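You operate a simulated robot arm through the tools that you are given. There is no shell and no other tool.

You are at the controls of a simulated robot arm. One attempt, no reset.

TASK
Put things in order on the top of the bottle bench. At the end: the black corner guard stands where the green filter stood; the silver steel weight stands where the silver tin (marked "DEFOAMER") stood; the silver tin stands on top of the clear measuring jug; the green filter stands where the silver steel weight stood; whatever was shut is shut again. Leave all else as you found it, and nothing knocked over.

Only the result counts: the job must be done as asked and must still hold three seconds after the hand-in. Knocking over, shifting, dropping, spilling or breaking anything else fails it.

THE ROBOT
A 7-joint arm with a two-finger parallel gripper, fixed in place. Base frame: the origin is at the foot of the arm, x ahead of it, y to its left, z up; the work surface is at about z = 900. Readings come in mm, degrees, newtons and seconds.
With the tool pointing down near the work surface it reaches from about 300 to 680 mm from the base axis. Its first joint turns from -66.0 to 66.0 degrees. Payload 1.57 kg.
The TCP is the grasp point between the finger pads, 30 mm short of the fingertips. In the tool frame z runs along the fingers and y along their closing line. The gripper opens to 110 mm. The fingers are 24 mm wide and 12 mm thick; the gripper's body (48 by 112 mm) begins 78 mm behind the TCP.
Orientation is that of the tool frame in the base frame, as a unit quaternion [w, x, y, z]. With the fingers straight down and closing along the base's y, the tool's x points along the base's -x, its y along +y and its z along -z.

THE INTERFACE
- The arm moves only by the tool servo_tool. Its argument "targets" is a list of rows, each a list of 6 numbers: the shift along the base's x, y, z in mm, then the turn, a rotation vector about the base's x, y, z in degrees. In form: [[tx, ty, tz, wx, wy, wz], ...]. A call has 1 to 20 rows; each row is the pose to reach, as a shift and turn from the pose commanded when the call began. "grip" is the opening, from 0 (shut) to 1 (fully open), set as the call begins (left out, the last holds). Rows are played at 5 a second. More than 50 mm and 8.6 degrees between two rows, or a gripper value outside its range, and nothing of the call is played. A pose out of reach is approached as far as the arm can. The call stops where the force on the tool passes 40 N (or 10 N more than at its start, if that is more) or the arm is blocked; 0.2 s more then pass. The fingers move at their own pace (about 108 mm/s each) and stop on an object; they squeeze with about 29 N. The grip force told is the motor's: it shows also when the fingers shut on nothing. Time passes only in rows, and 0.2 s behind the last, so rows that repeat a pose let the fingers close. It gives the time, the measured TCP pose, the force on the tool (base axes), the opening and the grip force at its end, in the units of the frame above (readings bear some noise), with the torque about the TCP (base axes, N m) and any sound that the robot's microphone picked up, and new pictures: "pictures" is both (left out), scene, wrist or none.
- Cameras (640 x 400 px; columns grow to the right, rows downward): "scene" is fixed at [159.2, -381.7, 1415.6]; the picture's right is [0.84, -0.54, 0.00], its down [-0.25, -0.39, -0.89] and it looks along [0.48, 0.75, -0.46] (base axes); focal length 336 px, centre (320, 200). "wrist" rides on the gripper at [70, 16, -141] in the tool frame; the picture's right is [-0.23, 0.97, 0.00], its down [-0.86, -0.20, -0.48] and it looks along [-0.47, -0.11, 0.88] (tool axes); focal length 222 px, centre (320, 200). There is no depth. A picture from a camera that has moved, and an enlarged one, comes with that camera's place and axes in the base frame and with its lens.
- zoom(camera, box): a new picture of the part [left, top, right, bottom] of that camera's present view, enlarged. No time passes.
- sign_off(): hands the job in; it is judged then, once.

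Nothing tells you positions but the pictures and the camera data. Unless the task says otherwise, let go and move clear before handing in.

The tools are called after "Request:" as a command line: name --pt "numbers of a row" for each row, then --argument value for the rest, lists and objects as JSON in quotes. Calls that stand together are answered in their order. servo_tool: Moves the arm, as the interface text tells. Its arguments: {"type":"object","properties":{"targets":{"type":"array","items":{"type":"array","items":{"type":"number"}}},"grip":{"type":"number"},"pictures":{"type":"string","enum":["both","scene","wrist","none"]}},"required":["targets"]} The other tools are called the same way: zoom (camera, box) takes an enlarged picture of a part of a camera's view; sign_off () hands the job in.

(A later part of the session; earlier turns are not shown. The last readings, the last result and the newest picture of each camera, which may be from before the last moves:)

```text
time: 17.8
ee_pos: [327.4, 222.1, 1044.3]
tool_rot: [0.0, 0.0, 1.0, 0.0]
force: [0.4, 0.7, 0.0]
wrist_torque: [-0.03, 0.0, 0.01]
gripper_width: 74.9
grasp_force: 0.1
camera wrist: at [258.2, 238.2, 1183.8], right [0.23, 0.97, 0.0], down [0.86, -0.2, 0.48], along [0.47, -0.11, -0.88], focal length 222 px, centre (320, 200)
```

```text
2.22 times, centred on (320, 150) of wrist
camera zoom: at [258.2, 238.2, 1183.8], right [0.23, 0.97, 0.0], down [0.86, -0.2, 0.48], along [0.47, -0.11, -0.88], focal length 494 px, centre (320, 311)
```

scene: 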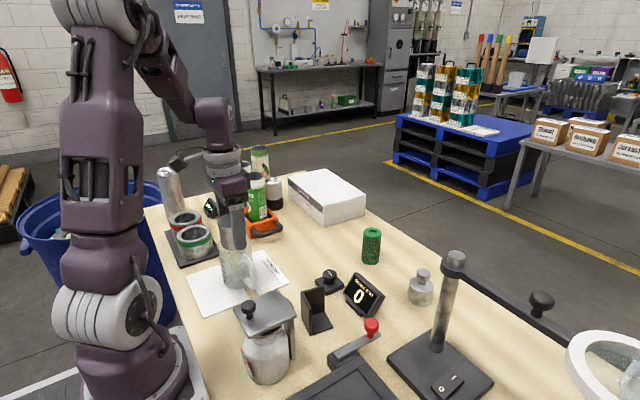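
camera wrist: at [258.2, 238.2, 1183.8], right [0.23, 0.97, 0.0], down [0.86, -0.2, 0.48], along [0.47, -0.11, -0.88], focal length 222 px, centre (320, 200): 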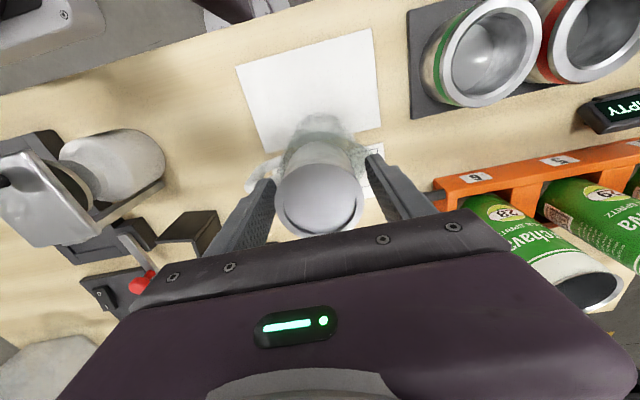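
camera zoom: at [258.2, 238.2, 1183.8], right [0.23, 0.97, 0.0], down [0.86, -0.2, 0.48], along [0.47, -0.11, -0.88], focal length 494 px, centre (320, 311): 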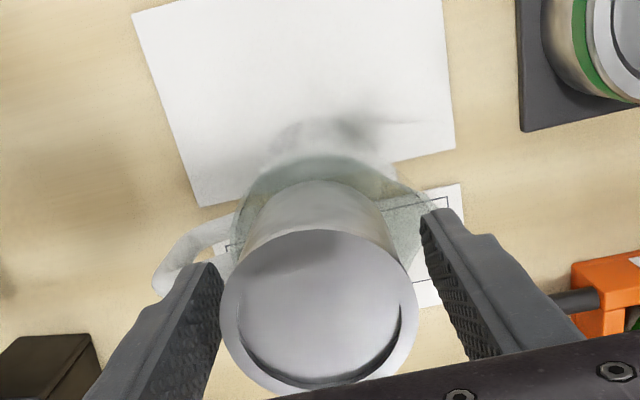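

The tin stands on the jug and the fingers are free of it. I'll rise straight up, then travel to above the steel weight.

Request:
servo_tool --pt "0 0 10 0 0 0" --pt "0 0 35 0 0 0" --pt "0 0 75 0 0 0" --pt "0 0 85 0 0 0" --pictures "both"

Request:
zoom --camera "scene" --box '[200, 200, 280, 300]'

Request:
zoom --camera "wrist" --box '[240, 60, 400, 240]'

```text
time: 18.8
ee_pos: [327.3, 222.1, 1129.6]
tool_rot: [0.0, -0.001, 1.0, 0.0]
force: [0.3, -0.2, -0.3]
wrist_torque: [0.0, 0.0, -0.02]
gripper_width: 74.8
grasp_force: 0.0
camera wrist: at [258.2, 237.9, 1270.0], right [0.23, 0.97, 0.0], down [0.86, -0.2, 0.48], along [0.47, -0.11, -0.88], focal length 222 px, centre (320, 200)
```

scene: 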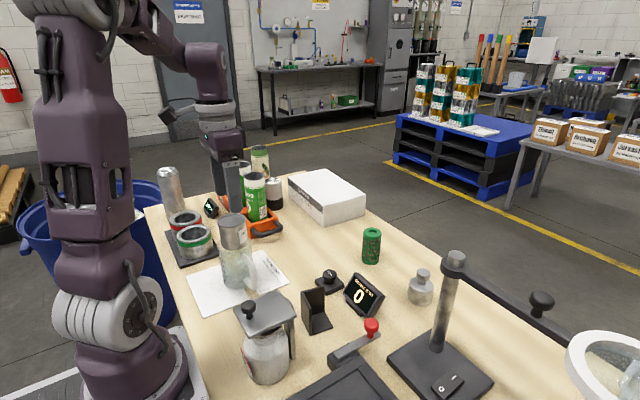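
wrist: 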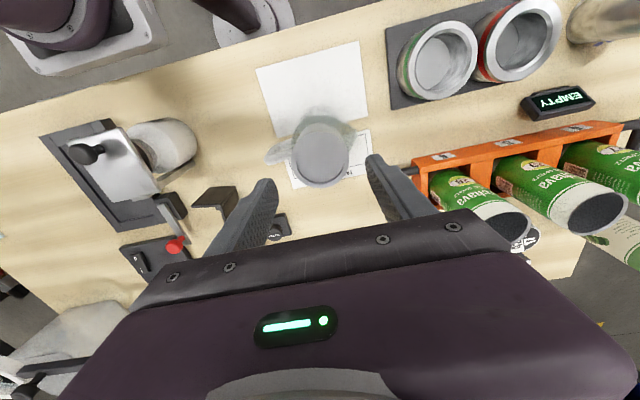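

```text
4.00 times, centred on (240, 250) of scene
camera zoom: at [159.2, -381.7, 1415.6], right [0.84, -0.54, 0.0], down [-0.25, -0.39, -0.89], along [0.48, 0.75, -0.46], focal length 1343 px, centre (640, 0)
```

zoom: 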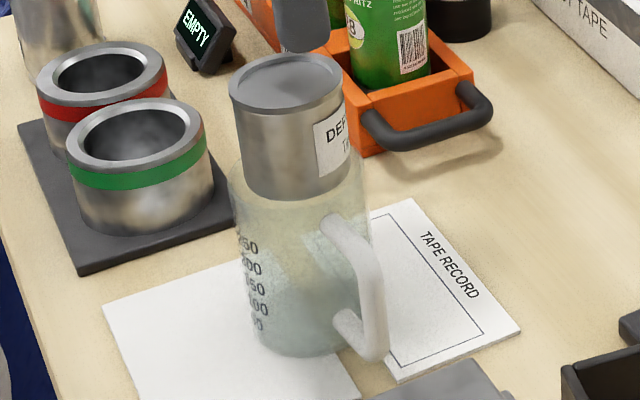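

```text
2.22 times, centred on (320, 150) of wrist
camera zoom: at [258.2, 237.9, 1270.0], right [0.23, 0.97, 0.0], down [0.86, -0.2, 0.48], along [0.47, -0.11, -0.88], focal length 494 px, centre (320, 311)
```

zoom: 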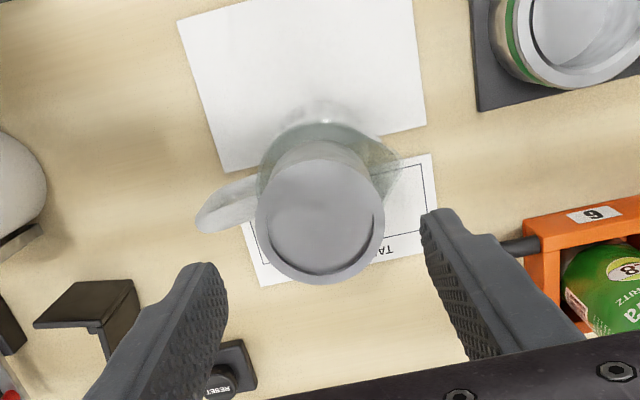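

The tin stands upright on the jug's top. Next I travel to the steel weight at about (630,-41).

Request:
servo_tool --pt "33 -29 0 0 0 0" --pt "66 -58 0 0 0 0" --pt "99 -87 0 0 0 0" --pt "132 -116 0 0 0 0" --pt "165 -145 0 0 0 0" --pt "198 -174 -10 0 0 0" --pt "231 -203 -20 0 0 0" --pt "264 -232 -30 0 0 0" --pt "290 -255 -40 0 0 0" --pt "301.5 -263 -65 0 0 0" --pt "301.5 -263 -65 0 0 0" --pt "301.5 -263 -65 0 0 0" --grip 0.8 --pictures "both"

Request:
zoom --camera "wrist" --box '[240, 90, 400, 210]'

```text
time: 21.4
ee_pos: [626.0, -41.2, 1063.2]
tool_rot: [0.001, -0.001, 1.0, 0.001]
force: [0.0, -0.8, -0.3]
wrist_torque: [-0.03, 0.03, 0.03]
gripper_width: 87.9
grasp_force: 0.1
camera wrist: at [557.8, -25.7, 1203.2], right [0.23, 0.97, 0.0], down [0.86, -0.2, 0.48], along [0.47, -0.11, -0.88], focal length 222 px, centre (320, 200)
```

scene: 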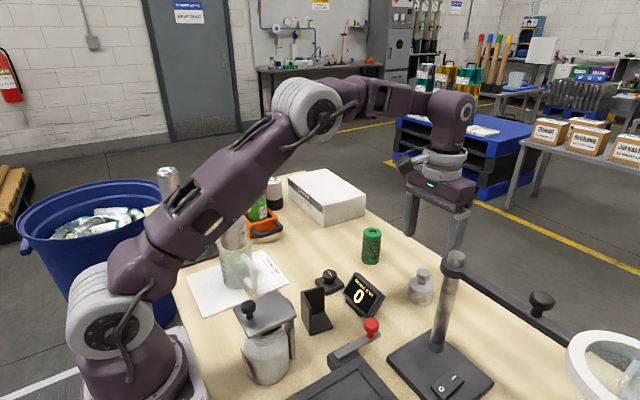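
wrist: 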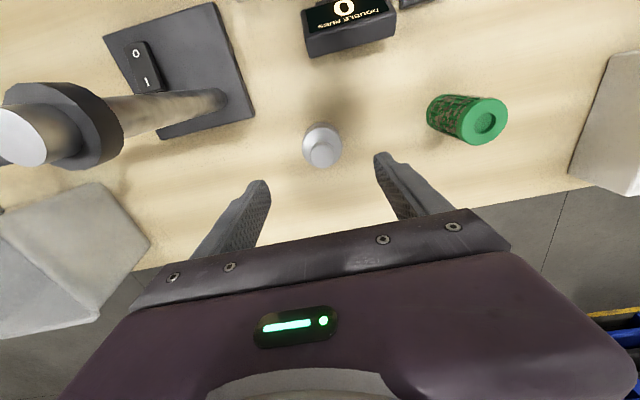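

```text
3.33 times, centred on (320, 150) of wrist
camera zoom: at [557.8, -25.7, 1203.2], right [0.23, 0.97, 0.0], down [0.86, -0.2, 0.48], along [0.47, -0.11, -0.88], focal length 740 px, centre (320, 367)
```

zoom: 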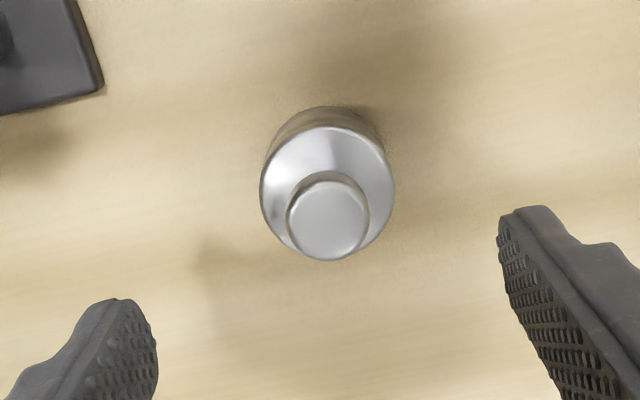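

The weight's centre is (630,-40.2). I'll align and descend to grasp its body low.

Request:
servo_tool --pt "4 1 -35 0 0 0" --pt "4 1 -70 0 0 0" --pt "4 1 -100 0 0 0" --pt "4 1 -120 0 0 0" --pt "4 1 -127 0 0 0" --pt "4 1 -127 0 0 0" --pictures "both"

Request:
zoom --camera "scene" --box '[360, 210, 500, 320]'

```text
time: 22.8
ee_pos: [632.3, -40.9, 936.2]
tool_rot: [0.0, -0.001, 1.0, 0.0]
force: [-0.4, -0.5, -0.5]
wrist_torque: [-0.02, 0.0, 0.0]
gripper_width: 87.8
grasp_force: 0.0
camera wrist: at [563.3, -25.3, 1076.1], right [0.23, 0.97, 0.0], down [0.86, -0.2, 0.48], along [0.47, -0.11, -0.88], focal length 222 px, centre (320, 200)
```

scene: 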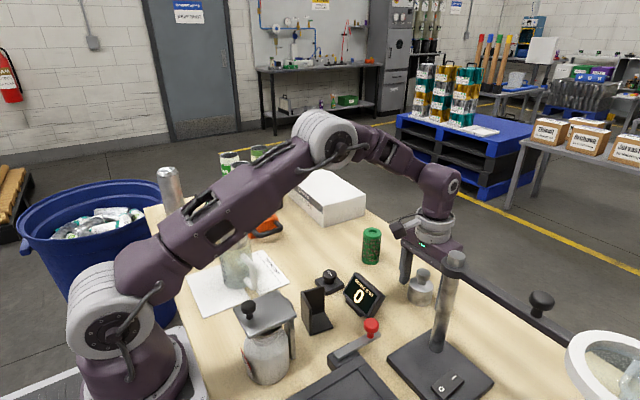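
wrist: 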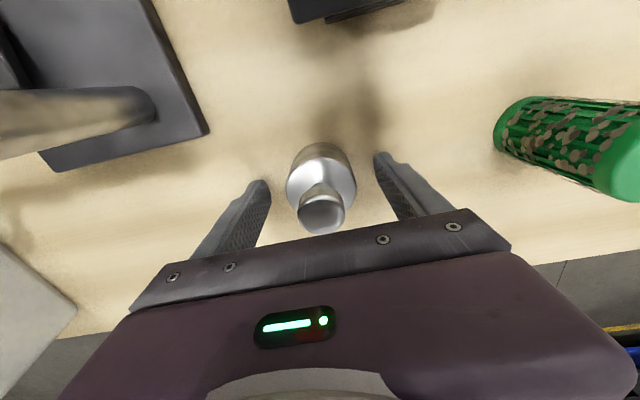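

```text
3.64 times, centred on (430, 265) of scene
camera zoom: at [159.2, -381.7, 1415.6], right [0.84, -0.54, 0.0], down [-0.25, -0.39, -0.89], along [0.48, 0.75, -0.46], focal length 1221 px, centre (-80, -36)
```

zoom: 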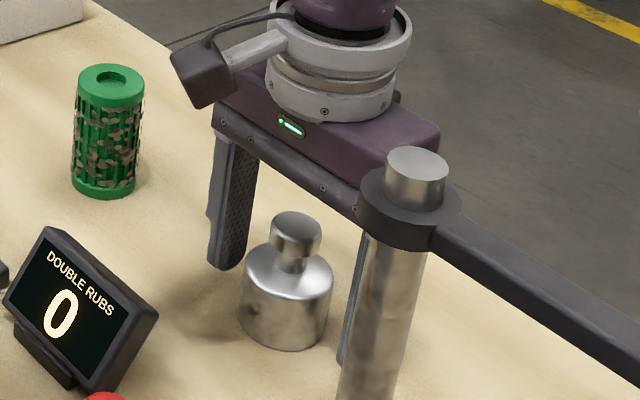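

The weight is between the fingers with room. I'll nudge -2 mm in x and close.

Request:
servo_tool --pt "-2 0 0 0 0 0" --pt "-2 0 0 0 0 0" --pictures "none"

Request:
servo_tool --pt "0 0 0 0 0 0" --pt "0 0 0 0 0 0" --pt "0 0 0 0 0 0" --pt "0 0 0 0 0 0" --grip 0 --pictures "wrist"

```text
time: 23.4
ee_pos: [630.8, -40.9, 936.8]
tool_rot: [0.0, 0.0, 1.0, 0.0]
force: [0.2, 0.3, -0.8]
wrist_torque: [0.0, 0.0, 0.0]
gripper_width: 88.1
grasp_force: 0.0
```

```text
time: 24.4
ee_pos: [630.5, -40.1, 937.5]
tool_rot: [0.0, 0.0, 1.0, 0.0]
force: [0.7, 2.2, 0.6]
wrist_torque: [0.01, 0.06, -0.06]
gripper_width: 49.6
grasp_force: 28.9
camera wrist: at [561.5, -24.3, 1076.9], right [0.23, 0.97, 0.0], down [0.86, -0.2, 0.48], along [0.47, -0.11, -0.88], focal length 222 px, centre (320, 200)
```

wrist: 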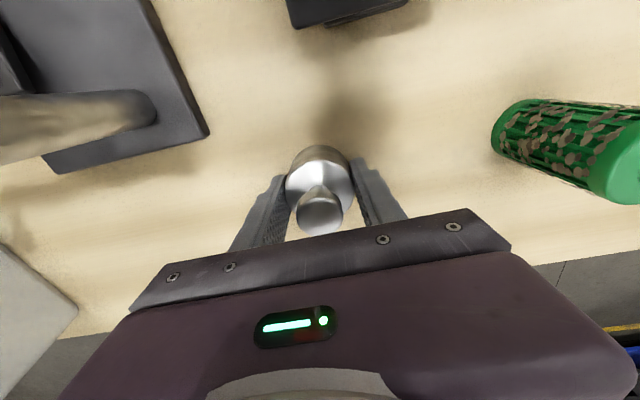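

Gripped at 49.6 mm; the weight stood at (630,-40.2). I'll lift slowly and check for slip.

Request:
servo_tool --pt "0 0 3 0 0 0" --pt "0 0 8 0 0 0" --pt "0 0 15 0 0 0" --pt "0 0 30 0 0 0" --pt "0 0 30 0 0 0" --pictures "both"

Request:
zoom --camera "scene" --box '[360, 210, 500, 320]'

```text
time: 25.6
ee_pos: [630.4, -38.5, 965.2]
tool_rot: [-0.001, 0.0, 1.0, 0.0]
force: [0.1, 0.5, -5.5]
wrist_torque: [0.0, -0.03, -0.01]
gripper_width: 49.3
grasp_force: 28.5
camera wrist: at [561.8, -23.5, 1106.7], right [0.23, 0.97, 0.0], down [0.86, -0.2, 0.48], along [0.47, -0.11, -0.88], focal length 222 px, centre (320, 200)
```

scene: 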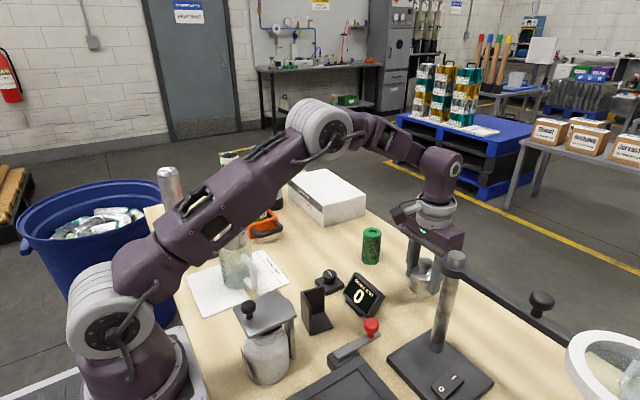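
wrist: 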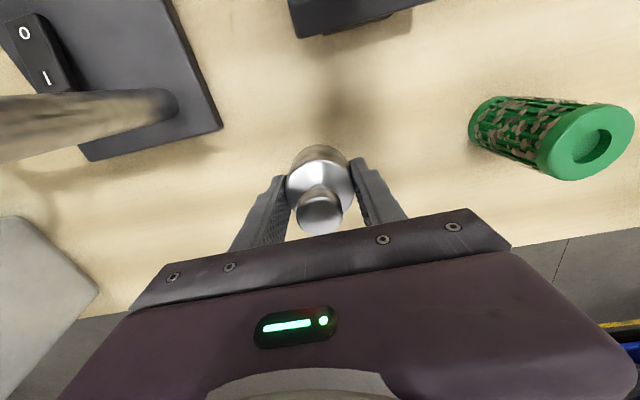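

```text
3.64 times, centred on (430, 265) of scene
camera zoom: at [159.3, -381.7, 1415.5], right [0.84, -0.54, 0.0], down [-0.25, -0.39, -0.89], along [0.48, 0.75, -0.46], focal length 1221 px, centre (-80, -36)
```

zoom: 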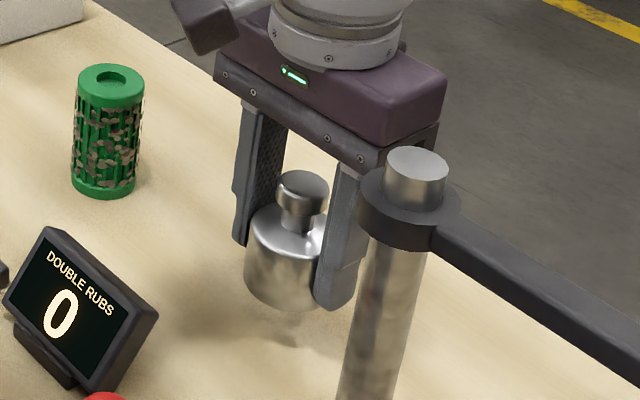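

The weight (~0.55 kg) is held firmly. I'll raise it clear and carry it to the tin's old place at (509,200.5).

Request:
servo_tool --pt "0 0 25 0 0 0" --pt "0 0 55 0 0 0" --pt "0 0 85 0 0 0" --pt "-15 30 90 0 0 0" --pt "-35 65 90 0 0 0" --pt "-55 105 90 0 0 0" --pt "-75 145 90 0 0 0" --pt "-95 185 90 0 0 0" --pt "-112 220 90 0 0 0" --pt "-121 239 80 0 0 0" --pt "-121 239 50 0 0 0" --pt "-121 239 50 0 0 0" --pt "-121 239 50 0 0 0" --pictures "both"

```text
time: 28.4
ee_pos: [508.9, 200.3, 1016.0]
tool_rot: [0.001, 0.0, 1.0, 0.0]
force: [-0.2, 0.4, -5.8]
wrist_torque: [0.02, -0.01, 0.01]
gripper_width: 48.9
grasp_force: 29.4
camera wrist: at [439.4, 215.8, 1156.2], right [0.23, 0.97, 0.0], down [0.86, -0.2, 0.48], along [0.47, -0.11, -0.88], focal length 222 px, centre (320, 200)
```

scene: 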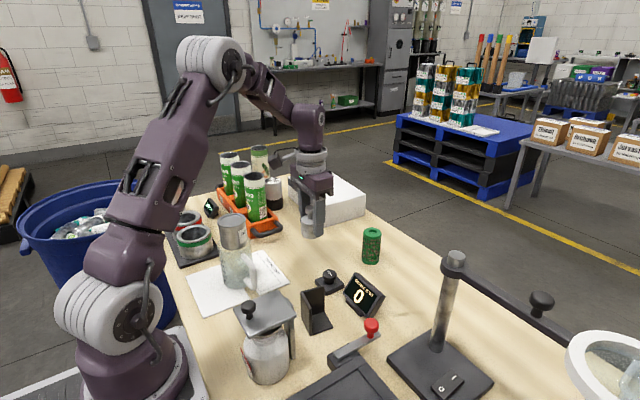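
wrist: 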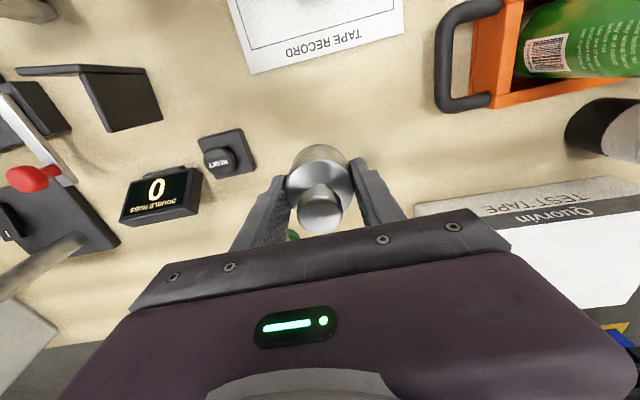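

I'm above the tin's old place. Lowering to a few mm above the surface, then in small steps to contact.

Request:
servo_tool --pt "0.5 0.2 -30 0 0 0" --pt "0.5 0.2 -55 0 0 0" --pt "0.5 0.2 -70 0 0 0" --pt "0.5 0.2 -75 0 0 0" --pt "0.5 0.2 -77 0 0 0" --pt "0.5 0.2 -78 0 0 0" --pictures "wrist"

```text
time: 30.0
ee_pos: [511.9, 200.5, 939.4]
tool_rot: [0.001, 0.0, 1.0, 0.0]
force: [-4.2, -0.3, 8.6]
wrist_torque: [-0.3, 0.06, -0.07]
gripper_width: 48.7
grasp_force: 28.6
stopped in row 6: the force on the tool passed its limit at 41 N (the readings are from after the stop); the commanded pose is now the measured one
camera wrist: at [441.4, 215.7, 1079.2], right [0.23, 0.97, 0.0], down [0.85, -0.2, 0.48], along [0.47, -0.11, -0.88], focal length 222 px, centre (320, 200)
```

wrist: 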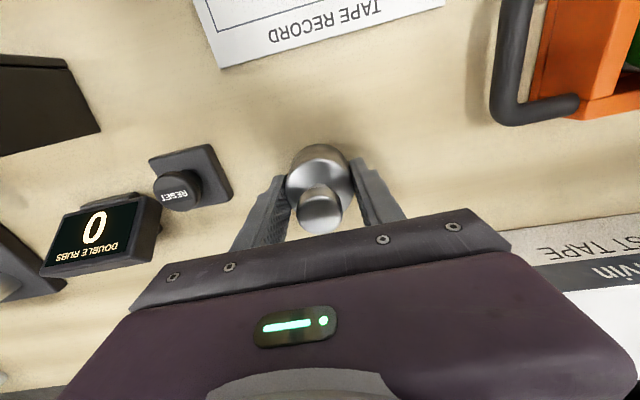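

The weight touched down slightly earlier than expected. I'll look before letting go.

Request:
zoom --camera "scene" --box '[270, 190, 370, 290]'

Request:
zoom --camera "wrist" --box '[250, 110, 400, 250]'

```text
4.00 times, centred on (320, 240) of scene
camera zoom: at [159.0, -381.7, 1415.6], right [0.84, -0.54, 0.0], down [-0.25, -0.39, -0.89], along [0.48, 0.75, -0.46], focal length 1343 px, centre (320, 40)
```

zoom: 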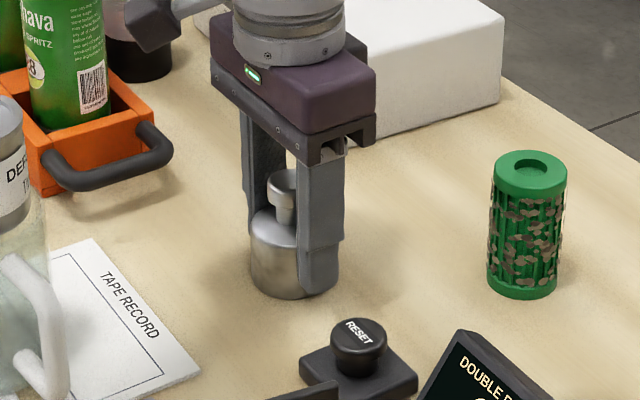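

```text
2.86 times, centred on (325, 180) of wrist
camera zoom: at [441.4, 215.7, 1079.2], right [0.23, 0.97, 0.0], down [0.85, -0.2, 0.48], along [0.47, -0.11, -0.88], focal length 635 px, centre (306, 257)
```

zoom: 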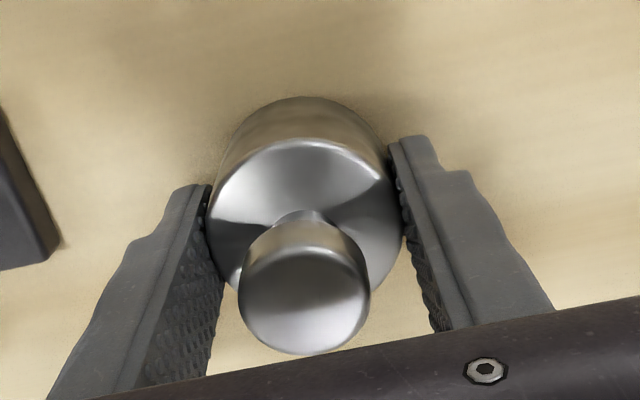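

The weight's knob shows at about (508.6,199.4), right on the tin's spot, and it's on the surface. I'll open the fingers.

Request:
servo_tool --pt "0 0 0 0 0 0" --pt "0 0 0 0 0 0" --pt "0 0 0 0 0 0" --grip 0.7 --pictures "both"

Request:
zoom --camera "wrist" --box '[250, 110, 400, 250]'

Request:
zoom --camera "scene" --box '[270, 190, 370, 290]'

```text
time: 30.8
ee_pos: [512.1, 199.6, 938.3]
tool_rot: [0.002, -0.001, 1.0, 0.0]
force: [0.1, -0.8, -0.8]
wrist_torque: [0.0, 0.0, 0.02]
gripper_width: 76.9
grasp_force: 0.0
camera wrist: at [441.7, 215.8, 1078.7], right [0.23, 0.97, 0.0], down [0.85, -0.2, 0.48], along [0.47, -0.11, -0.88], focal length 222 px, centre (320, 200)
```

scene: 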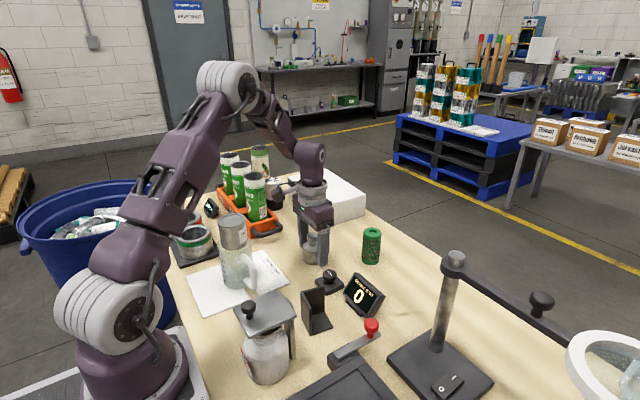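
wrist: 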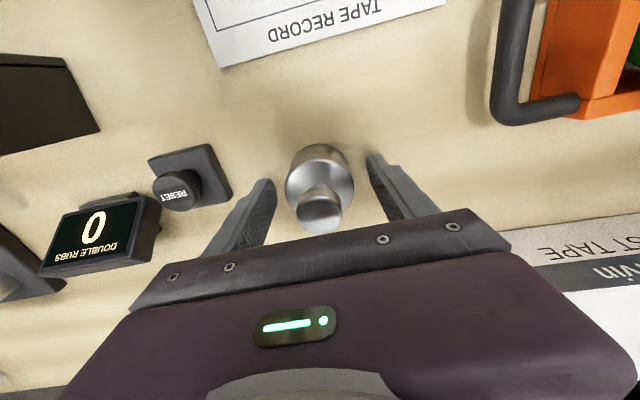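

```text
2.86 times, centred on (325, 180) of wrist
camera zoom: at [441.7, 215.8, 1078.7], right [0.23, 0.97, 0.0], down [0.85, -0.2, 0.48], along [0.47, -0.11, -0.88], focal length 635 px, centre (306, 257)
```

zoom: 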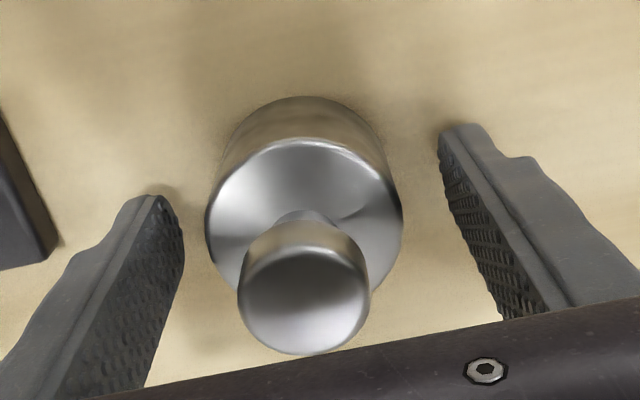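

```text
4.00 times, centred on (320, 240) of scene
camera zoom: at [159.2, -381.7, 1415.6], right [0.84, -0.54, 0.0], down [-0.25, -0.39, -0.89], along [0.48, 0.75, -0.46], focal length 1343 px, centre (320, 40)
```

zoom: 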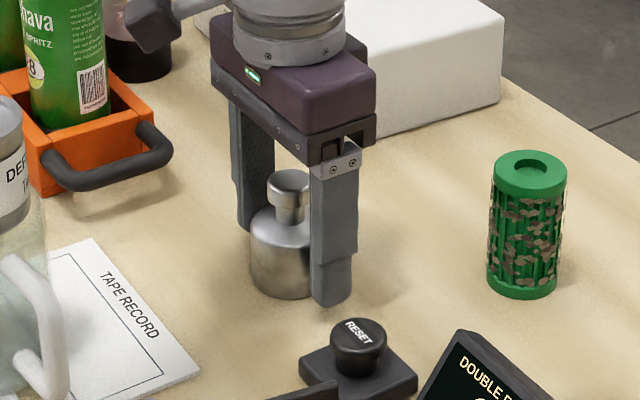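

The weight stands flat in the tin's old place. I'll rise and move over to the green filter.

Request:
servo_tool --pt "0 0 15 0 0 0" --pt "0 0 50 0 0 0" --pt "0 0 90 0 0 0" --pt "0 0 125 0 0 0" --pt "0 0 125 0 0 0" --pictures "wrist"

Request:
zoom --camera "wrist" --box '[240, 90, 400, 210]'

```text
time: 32.0
ee_pos: [509.2, 199.6, 1063.9]
tool_rot: [0.002, 0.0, 1.0, 0.002]
force: [-0.3, -0.3, -0.4]
wrist_torque: [0.0, 0.01, -0.02]
gripper_width: 77.0
grasp_force: 0.1
camera wrist: at [440.2, 215.8, 1203.8], right [0.23, 0.97, 0.0], down [0.85, -0.2, 0.48], along [0.47, -0.11, -0.88], focal length 222 px, centre (320, 200)
```

wrist: 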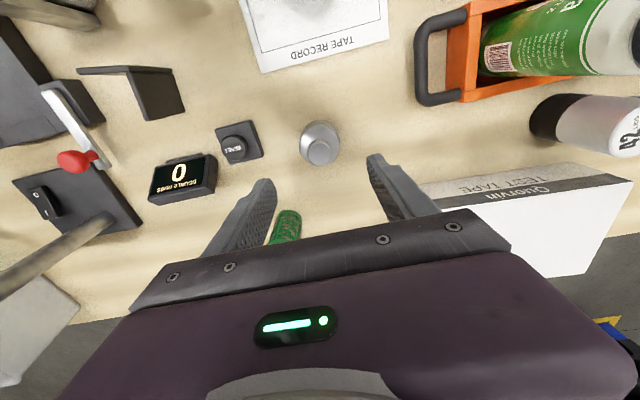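

```text
3.33 times, centred on (320, 150) of wrist
camera zoom: at [440.2, 215.8, 1203.8], right [0.23, 0.97, 0.0], down [0.85, -0.2, 0.48], along [0.47, -0.11, -0.88], focal length 740 px, centre (320, 367)
```

zoom: 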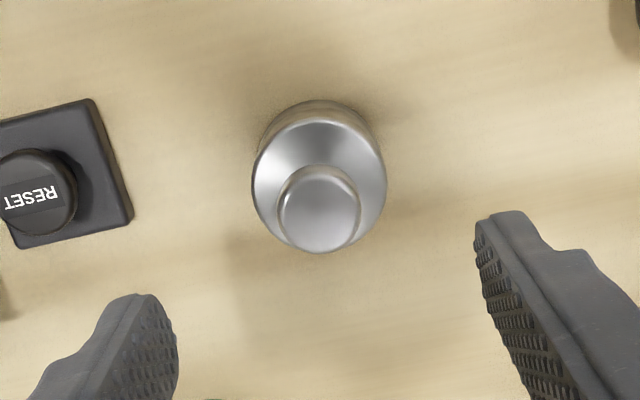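

The weight now stands at about (509,199.5), matching the tin's old spot. Now to the filter at (628.7,119).

Request:
servo_tool --pt "30 -20 0 0 0 0" --pt "60 -40 0 0 0 0" --pt "90 -60 0 0 0 0" --pt "112 -75 0 0 0 0" --pt "119.5 -80.6 0 0 0 0" --pt "119.5 -80.6 0 0 0 0" --pt "119.5 -80.6 0 0 0 0" --grip 0.72 --pictures "both"

Request:
zoom --camera "wrist" --box '[240, 90, 400, 210]'

```text
time: 33.6
ee_pos: [632.6, 118.7, 1064.1]
tool_rot: [0.001, -0.001, 1.0, 0.0]
force: [0.4, -0.6, 0.6]
wrist_torque: [-0.01, 0.0, 0.0]
gripper_width: 79.0
grasp_force: 0.1
camera wrist: at [562.3, 134.6, 1203.5], right [0.23, 0.97, 0.0], down [0.85, -0.2, 0.48], along [0.47, -0.11, -0.88], focal length 222 px, centre (320, 200)
```

scene: 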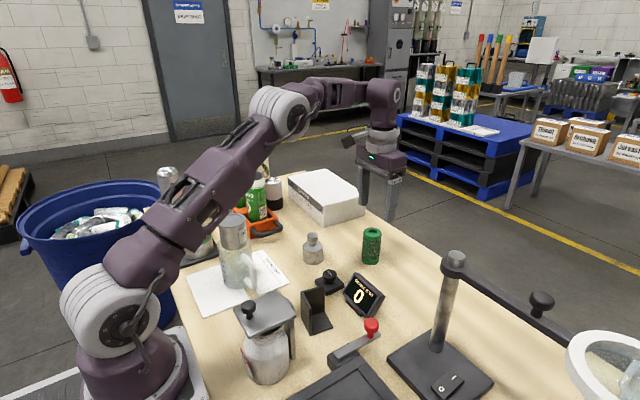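
wrist: 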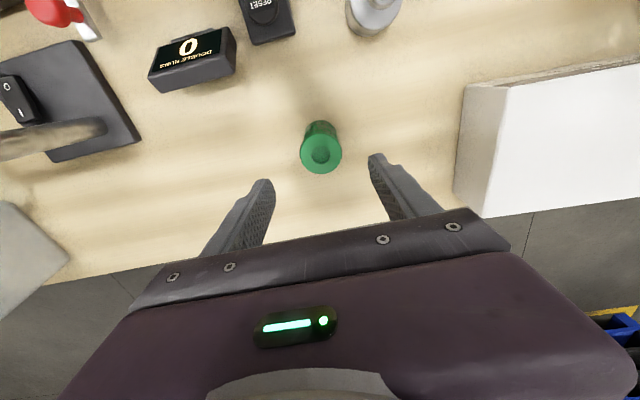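

```text
3.33 times, centred on (320, 150) of wrist
camera zoom: at [562.3, 134.6, 1203.5], right [0.23, 0.97, 0.0], down [0.85, -0.2, 0.48], along [0.47, -0.11, -0.88], focal length 740 px, centre (320, 367)
```

zoom: 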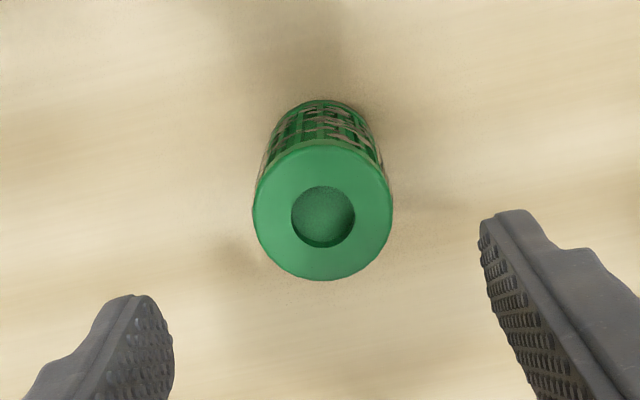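

The filter's centre is (628.3,119.8). I'll align and lower the open fingers around it.

Request:
servo_tool --pt "-4.2 1.1 -25 0 0 0" --pt "-4.2 1.1 -55 0 0 0" --pt "-4.2 1.1 -85 0 0 0" --pt "-4.2 1.1 -107 0 0 0" --pt "-4.2 1.1 -114 0 0 0" --pt "-4.2 1.1 -114 0 0 0" --pictures "wrist"

Request:
zoom --camera "scene" --box '[330, 190, 430, 290]'

```text
time: 35.0
ee_pos: [627.6, 121.1, 949.8]
tool_rot: [0.001, 0.0, 1.0, 0.001]
force: [0.6, 0.6, 0.5]
wrist_torque: [0.01, -0.02, 0.02]
gripper_width: 79.2
grasp_force: 0.1
camera wrist: at [556.7, 136.8, 1089.4], right [0.23, 0.97, 0.0], down [0.85, -0.2, 0.48], along [0.47, -0.11, -0.88], focal length 222 px, centre (320, 200)
```

wrist: 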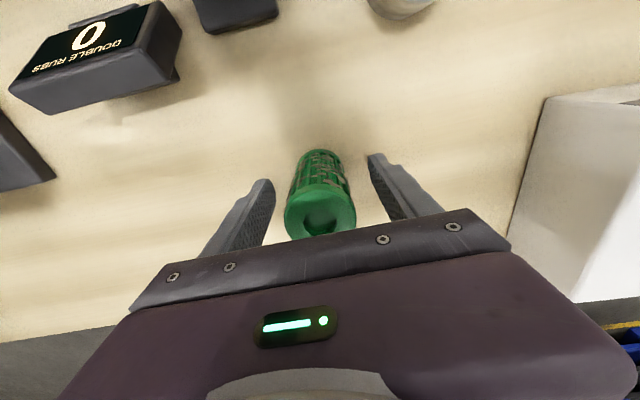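

```text
4.00 times, centred on (380, 240) of scene
camera zoom: at [159.2, -381.7, 1415.6], right [0.84, -0.54, 0.0], down [-0.25, -0.39, -0.89], along [0.48, 0.75, -0.46], focal length 1343 px, centre (80, 40)
```

zoom: 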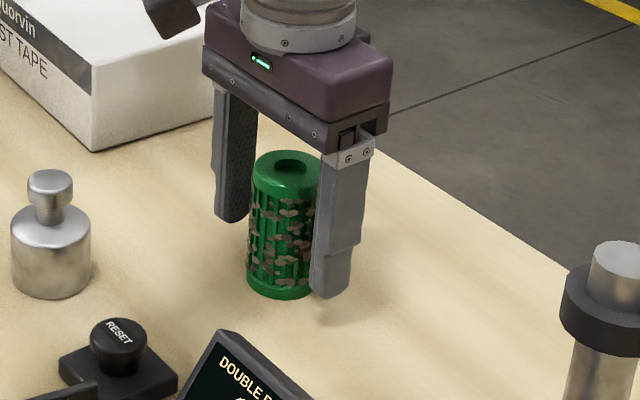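

The filter is between the fingers. Closing.

Request:
servo_tool --pt "0.7 -0.5 0 0 0 0" --pt "0.7 -0.5 0 0 0 0" --pt "0.7 -0.5 0 0 0 0" --pt "0.7 -0.5 0 0 0 0" --grip 0 --pictures "wrist"

```text
time: 36.0
ee_pos: [627.8, 118.8, 950.2]
tool_rot: [0.002, -0.001, 1.0, 0.0]
force: [0.0, -0.4, 0.4]
wrist_torque: [-0.01, -0.04, 0.0]
gripper_width: 42.5
grasp_force: 28.8
camera wrist: at [557.9, 135.8, 1089.7], right [0.23, 0.97, 0.0], down [0.85, -0.2, 0.48], along [0.47, -0.11, -0.88], focal length 222 px, centre (320, 200)
```

wrist: 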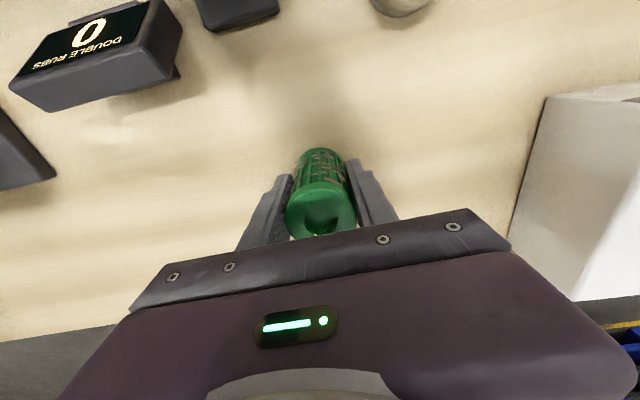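

Gripped at 42.5 mm. I'll lift, check, and carry the filter to where the weight stood (630,-40.2).

Request:
servo_tool --pt "0 0 5 0 0 0" --pt "0 0 20 0 0 0" --pt "0 0 50 0 0 0" --pt "0 0 75 0 0 0" --pt "0 -30 75 0 0 0" --pt "0 -65 75 0 0 0" --pt "0 -100 75 0 0 0" --pt "1 -135 75 0 0 0" --pt "1.8 -159.5 75 0 0 0" --pt "1.8 -159.5 40 0 0 0" --pt "1.8 -159.5 40 0 0 0" --pt "1.8 -159.5 40 0 0 0" --pictures "both"

```text
time: 38.6
ee_pos: [630.7, -39.8, 987.7]
tool_rot: [0.001, -0.001, 1.0, 0.0]
force: [0.0, -0.2, -0.9]
wrist_torque: [0.02, 0.03, 0.0]
gripper_width: 42.7
grasp_force: 29.3
camera wrist: at [561.0, -24.1, 1127.9], right [0.23, 0.97, 0.0], down [0.85, -0.2, 0.48], along [0.47, -0.11, -0.88], focal length 222 px, centre (320, 200)
```

scene: 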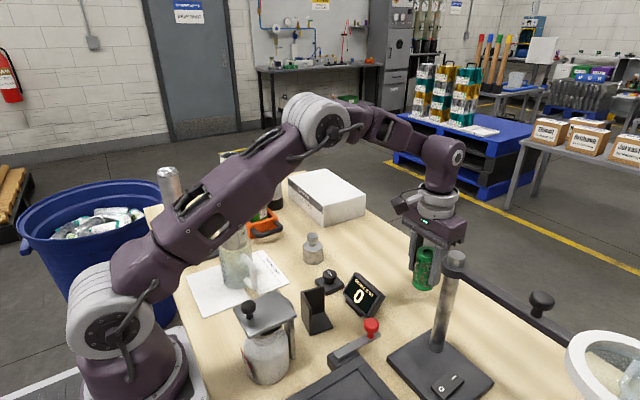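
wrist: 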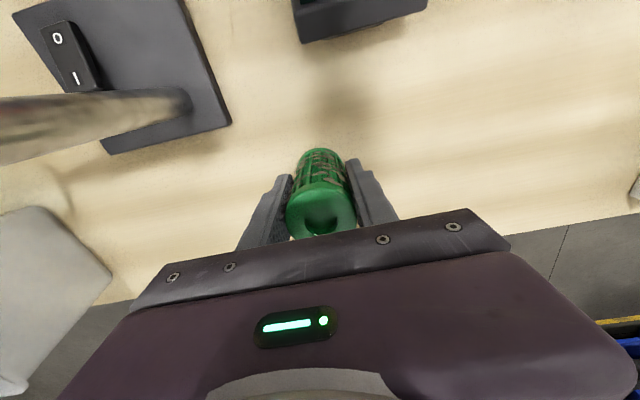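

The filter is above the weight's old place. Lowering to just above the surface and then gently down.

Request:
servo_tool --pt "-0.8 -0.3 -15 0 0 0" --pt "-0.8 -0.3 -28 0 0 0" --pt "-0.8 -0.3 -33 0 0 0" --pt "-0.8 -0.3 -34.5 0 0 0" --pt "-0.8 -0.3 -34.5 0 0 0" --pictures "none"

```text
time: 39.8
ee_pos: [628.8, -41.3, 955.4]
tool_rot: [0.002, -0.001, 1.0, -0.001]
force: [-0.5, 0.1, -0.1]
wrist_torque: [0.0, 0.0, -0.02]
gripper_width: 42.7
grasp_force: 28.7
```

Still free of contact. Small steps down.

Request:
servo_tool --pt "0.6 0.6 -1 0 0 0" --pt "0.6 0.6 -2 0 0 0" --pictures "none"

Request:
servo_tool --pt "0 0 -0.6 0 0 0" --pt "0 0 -0.6 0 0 0" --pictures "none"

```text
time: 40.4
ee_pos: [629.5, -39.2, 952.2]
tool_rot: [0.002, 0.0, 1.0, 0.0]
force: [0.4, -1.1, -1.0]
wrist_torque: [0.02, 0.01, -0.01]
gripper_width: 42.7
grasp_force: 28.7
```

```text
time: 41.0
ee_pos: [629.8, -40.0, 952.7]
tool_rot: [0.002, -0.001, 1.0, 0.0]
force: [1.1, -0.2, -0.6]
wrist_torque: [0.03, 0.01, 0.0]
gripper_width: 42.6
grasp_force: 28.7
```

No contact yet. I'll continue down in 0.8 mm steps.

Request:
servo_tool --pt "0 0 -0.8 0 0 0" --pt "0 0 -0.8 0 0 0" --pictures "none"

Request:
servo_tool --pt "0 0 -0.8 0 0 0" --pt "0 0 -0.8 0 0 0" --pictures "none"

```text
time: 41.6
ee_pos: [629.0, -38.4, 951.2]
tool_rot: [0.002, -0.001, 1.0, 0.001]
force: [-0.4, 0.0, -0.3]
wrist_torque: [-0.02, 0.03, 0.0]
gripper_width: 42.3
grasp_force: 28.6
```

```text
time: 42.2
ee_pos: [628.8, -40.0, 950.8]
tool_rot: [0.001, 0.0, 1.0, 0.0]
force: [0.1, -0.3, -1.0]
wrist_torque: [0.02, 0.0, 0.02]
gripper_width: 42.4
grasp_force: 29.0
```

Request:
servo_tool --pt "0 0 -0.7 0 0 0" --pt "0 0 -0.7 0 0 0" --pictures "none"

Request:
zoom --camera "scene" --box '[380, 220, 480, 310]'

```text
time: 42.8
ee_pos: [629.7, -38.7, 949.8]
tool_rot: [0.002, -0.001, 1.0, 0.001]
force: [0.6, 0.8, -0.6]
wrist_torque: [0.01, -0.01, -0.03]
gripper_width: 42.4
grasp_force: 28.8
```

```text
4.44 times, centred on (430, 265) of scene
camera zoom: at [159.2, -381.7, 1415.5], right [0.84, -0.54, 0.0], down [-0.25, -0.39, -0.89], along [0.48, 0.75, -0.46], focal length 1492 px, centre (-169, -89)
```

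zoom: 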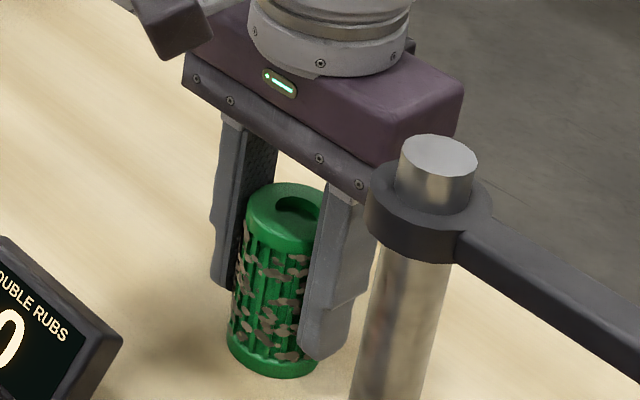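

Still no force. Continuing down in small steps.

Request:
servo_tool --pt "0 0 -0.7 0 0 0" --pt "0 0 -0.7 0 0 0" --pictures "none"

Request:
servo_tool --pt "0 0 -0.7 0 0 0" --pt "0 0 -0.7 0 0 0" --pictures "none"

```text
time: 43.4
ee_pos: [628.8, -38.7, 949.2]
tool_rot: [0.002, -0.001, 1.0, 0.0]
force: [-3.6, 0.3, 9.3]
wrist_torque: [0.03, 0.13, 0.0]
gripper_width: 42.8
grasp_force: 28.3
```

```text
time: 44.0
ee_pos: [629.3, -40.1, 949.5]
tool_rot: [0.002, -0.001, 1.0, 0.0]
force: [-5.9, 1.3, 17.3]
wrist_torque: [-0.02, 0.25, -0.01]
gripper_width: 42.7
grasp_force: 29.4
```

Contact with the bench. I'll ease the push off and then release.

Request:
servo_tool --pt "0 0 0.9 0 0 0" --pt "0 0 0.9 0 0 0" --pictures "none"

Request:
servo_tool --pt "0 0 0 0 0 0" --pt "0 0 0 0 0 0" --pt "0 0 0 0 0 0" --grip 0.62 --pictures "both"

Request:
zoom --camera "scene" --box '[380, 220, 480, 310]'

Request:
zoom --camera "wrist" --box '[250, 110, 400, 250]'

```text
time: 44.6
ee_pos: [629.4, -38.5, 949.5]
tool_rot: [0.003, -0.001, 1.0, 0.0]
force: [-2.7, -0.4, 9.6]
wrist_torque: [-0.01, 0.07, -0.02]
gripper_width: 42.7
grasp_force: 29.0
```

```text
time: 45.4
ee_pos: [630.1, -39.9, 949.7]
tool_rot: [0.002, 0.0, 1.0, 0.0]
force: [0.3, 0.0, -1.0]
wrist_torque: [0.02, -0.01, -0.02]
gripper_width: 68.1
grasp_force: 0.1
camera wrist: at [560.1, -23.4, 1089.6], right [0.23, 0.97, 0.0], down [0.85, -0.2, 0.48], along [0.47, -0.11, -0.88], focal length 222 px, centre (320, 200)
```

scene: 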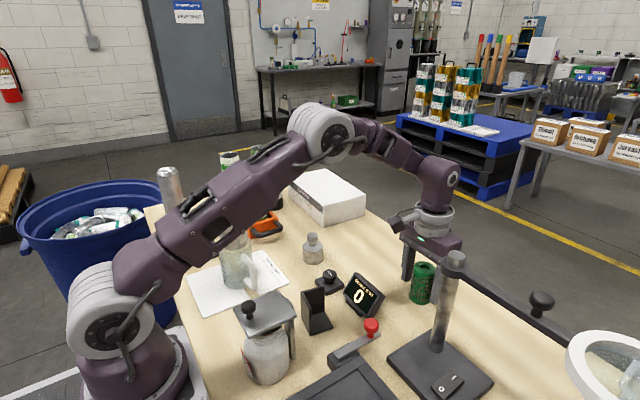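
wrist: 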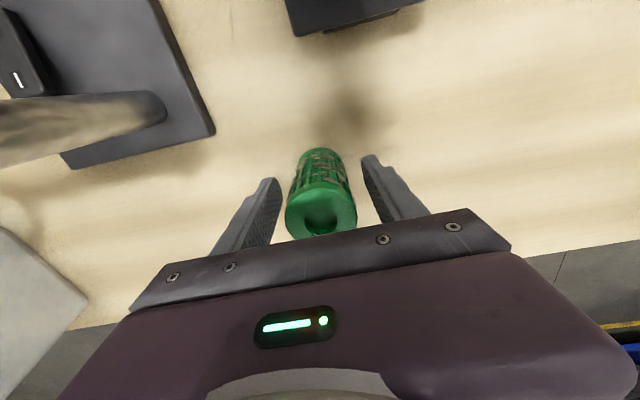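

```text
4.44 times, centred on (430, 265) of scene
camera zoom: at [159.2, -381.7, 1415.6], right [0.84, -0.54, 0.0], down [-0.25, -0.39, -0.89], along [0.48, 0.75, -0.46], focal length 1492 px, centre (-169, -89)
```

zoom: 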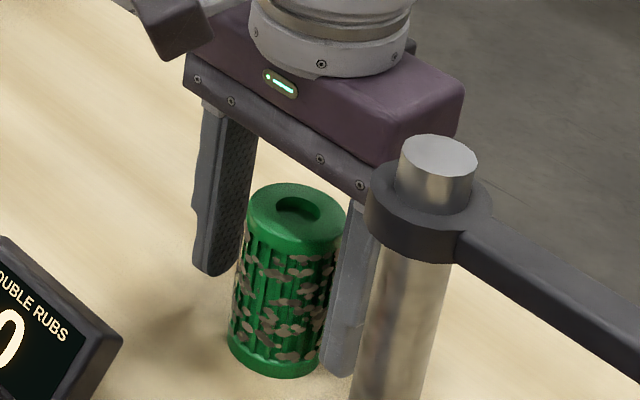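

```text
2.86 times, centred on (325, 180) of wrist
camera zoom: at [560.1, -23.4, 1089.6], right [0.23, 0.97, 0.0], down [0.85, -0.2, 0.48], along [0.47, -0.11, -0.88], focal length 635 px, centre (306, 257)
```

zoom: 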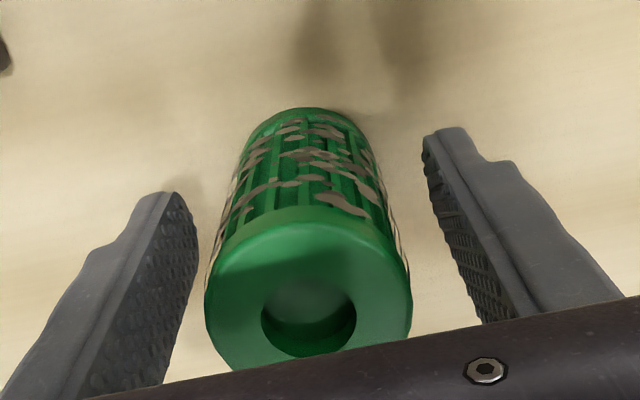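

The filter stands on its own. I'll rise straight up and check its position from above.

Request:
servo_tool --pt "0 0 10 0 0 0" --pt "0 0 40 0 0 0" --pt "0 0 80 0 0 0" --pt "0 0 114 0 0 0" --pt "0 0 114 0 0 0" --pictures "both"

Request:
zoom --camera "wrist" --box '[240, 90, 400, 210]'

Request:
zoom --camera "scene" --box '[280, 200, 460, 340]'

```text
time: 46.6
ee_pos: [627.9, -40.8, 1065.4]
tool_rot: [0.002, 0.0, 1.0, 0.001]
force: [-0.9, 1.3, -0.2]
wrist_torque: [-0.01, -0.04, -0.03]
gripper_width: 68.2
grasp_force: 0.0
camera wrist: at [558.8, -24.8, 1204.5], right [0.23, 0.97, 0.0], down [0.85, -0.2, 0.48], along [0.47, -0.11, -0.88], focal length 222 px, centre (320, 200)
```

scene: 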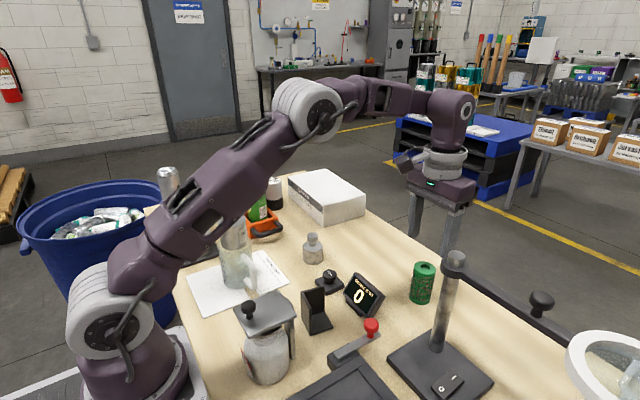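
wrist: 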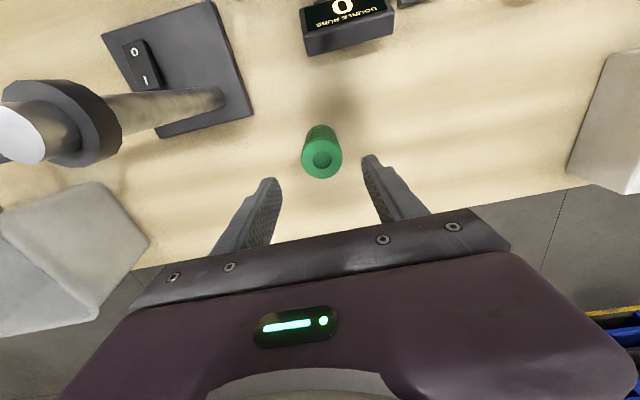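

```text
3.33 times, centred on (320, 150) of wrist
camera zoom: at [558.8, -24.8, 1204.5], right [0.23, 0.97, 0.0], down [0.85, -0.2, 0.48], along [0.47, -0.11, -0.88], focal length 740 px, centre (320, 367)
```

zoom: 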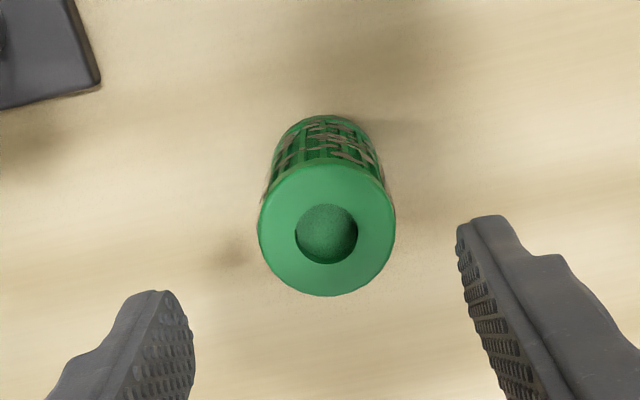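

```text
2.86 times, centred on (370, 270) of scene
camera zoom: at [159.2, -381.7, 1415.6], right [0.84, -0.54, 0.0], down [-0.25, -0.39, -0.89], along [0.48, 0.75, -0.46], focal length 959 px, centre (177, 0)
```

zoom: 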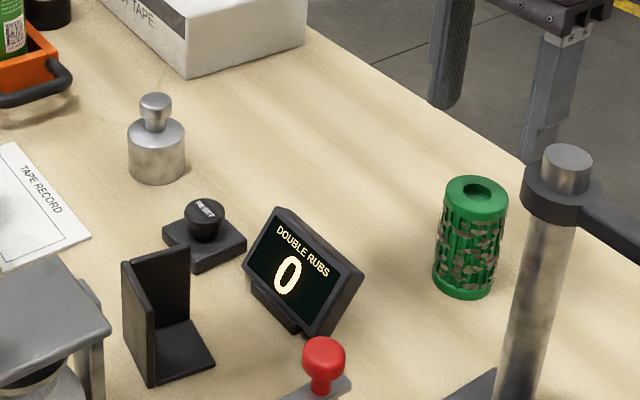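

The filter stands at about (630,-39.5), matching the weight's old place. Now the corner guard: I'll move above its +y wall, turning the gripper -13.3° to match its angle.

Request:
servo_tool --pt "-36 14 0 0 0 -2" --pt "-72 28 0 0 0 -5" --pt "-108 42 0 0 0 -8" --pt "-144 56 0 0 0 -10.5" --pt "-180 70 0 0 0 -12.5" --pt "-208 80 0 0 0 -13.3" --pt "-214 82 -5 0 0 -13.3" --pt "-214 82 -5 0 0 -13.3" --pt "-214 82 -5 0 0 -13.3" --grip 0.3 --pictures "both"

Request:
zoom --camera "wrist" --box '[240, 60, 400, 210]'

Request:
zoom --camera "scene" --box '[270, 220, 390, 340]'

```text
time: 48.6
ee_pos: [416.5, 42.3, 1058.8]
tool_rot: [0.001, 0.115, 0.993, 0.0]
force: [-0.4, 0.1, -0.2]
wrist_torque: [0.02, 0.0, -0.01]
gripper_width: 33.1
grasp_force: 0.1
camera wrist: at [351.9, 74.3, 1199.5], right [0.44, 0.9, 0.0], down [0.79, -0.39, 0.48], along [0.43, -0.21, -0.88], focal length 222 px, centre (320, 200)
```

scene: 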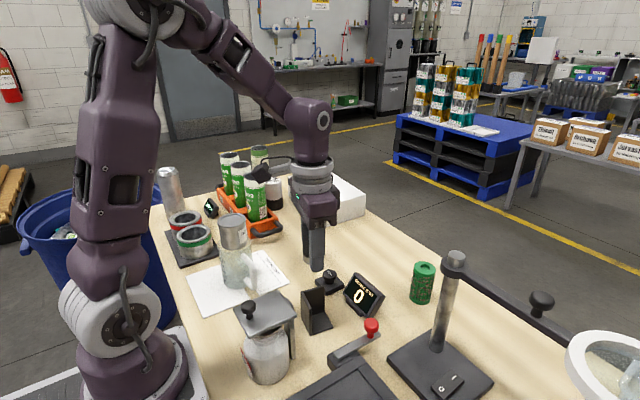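
wrist: 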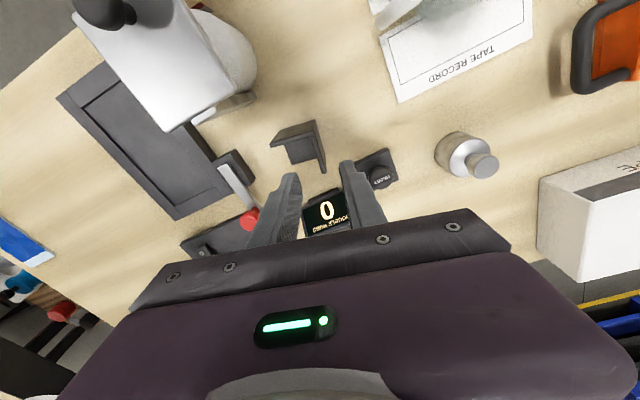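

```text
2.67 times, centred on (320, 135) of wrist
camera zoom: at [351.9, 74.3, 1199.5], right [0.44, 0.9, 0.0], down [0.79, -0.39, 0.48], along [0.43, -0.21, -0.88], focal length 592 px, centre (320, 373)
```

zoom: 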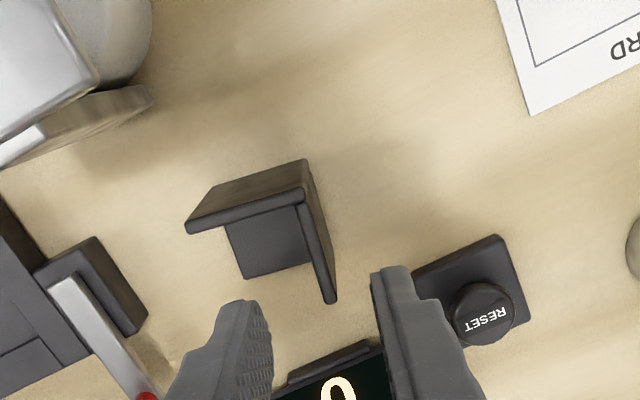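

```text
3.33 times, centred on (330, 280) of scene
camera zoom: at [159.2, -381.7, 1415.6], right [0.84, -0.54, 0.0], down [-0.25, -0.39, -0.89], along [0.48, 0.75, -0.46], focal length 1119 px, centre (287, -67)
```

zoom: 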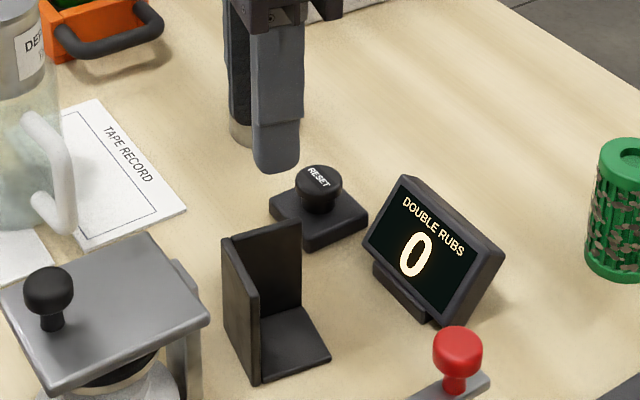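

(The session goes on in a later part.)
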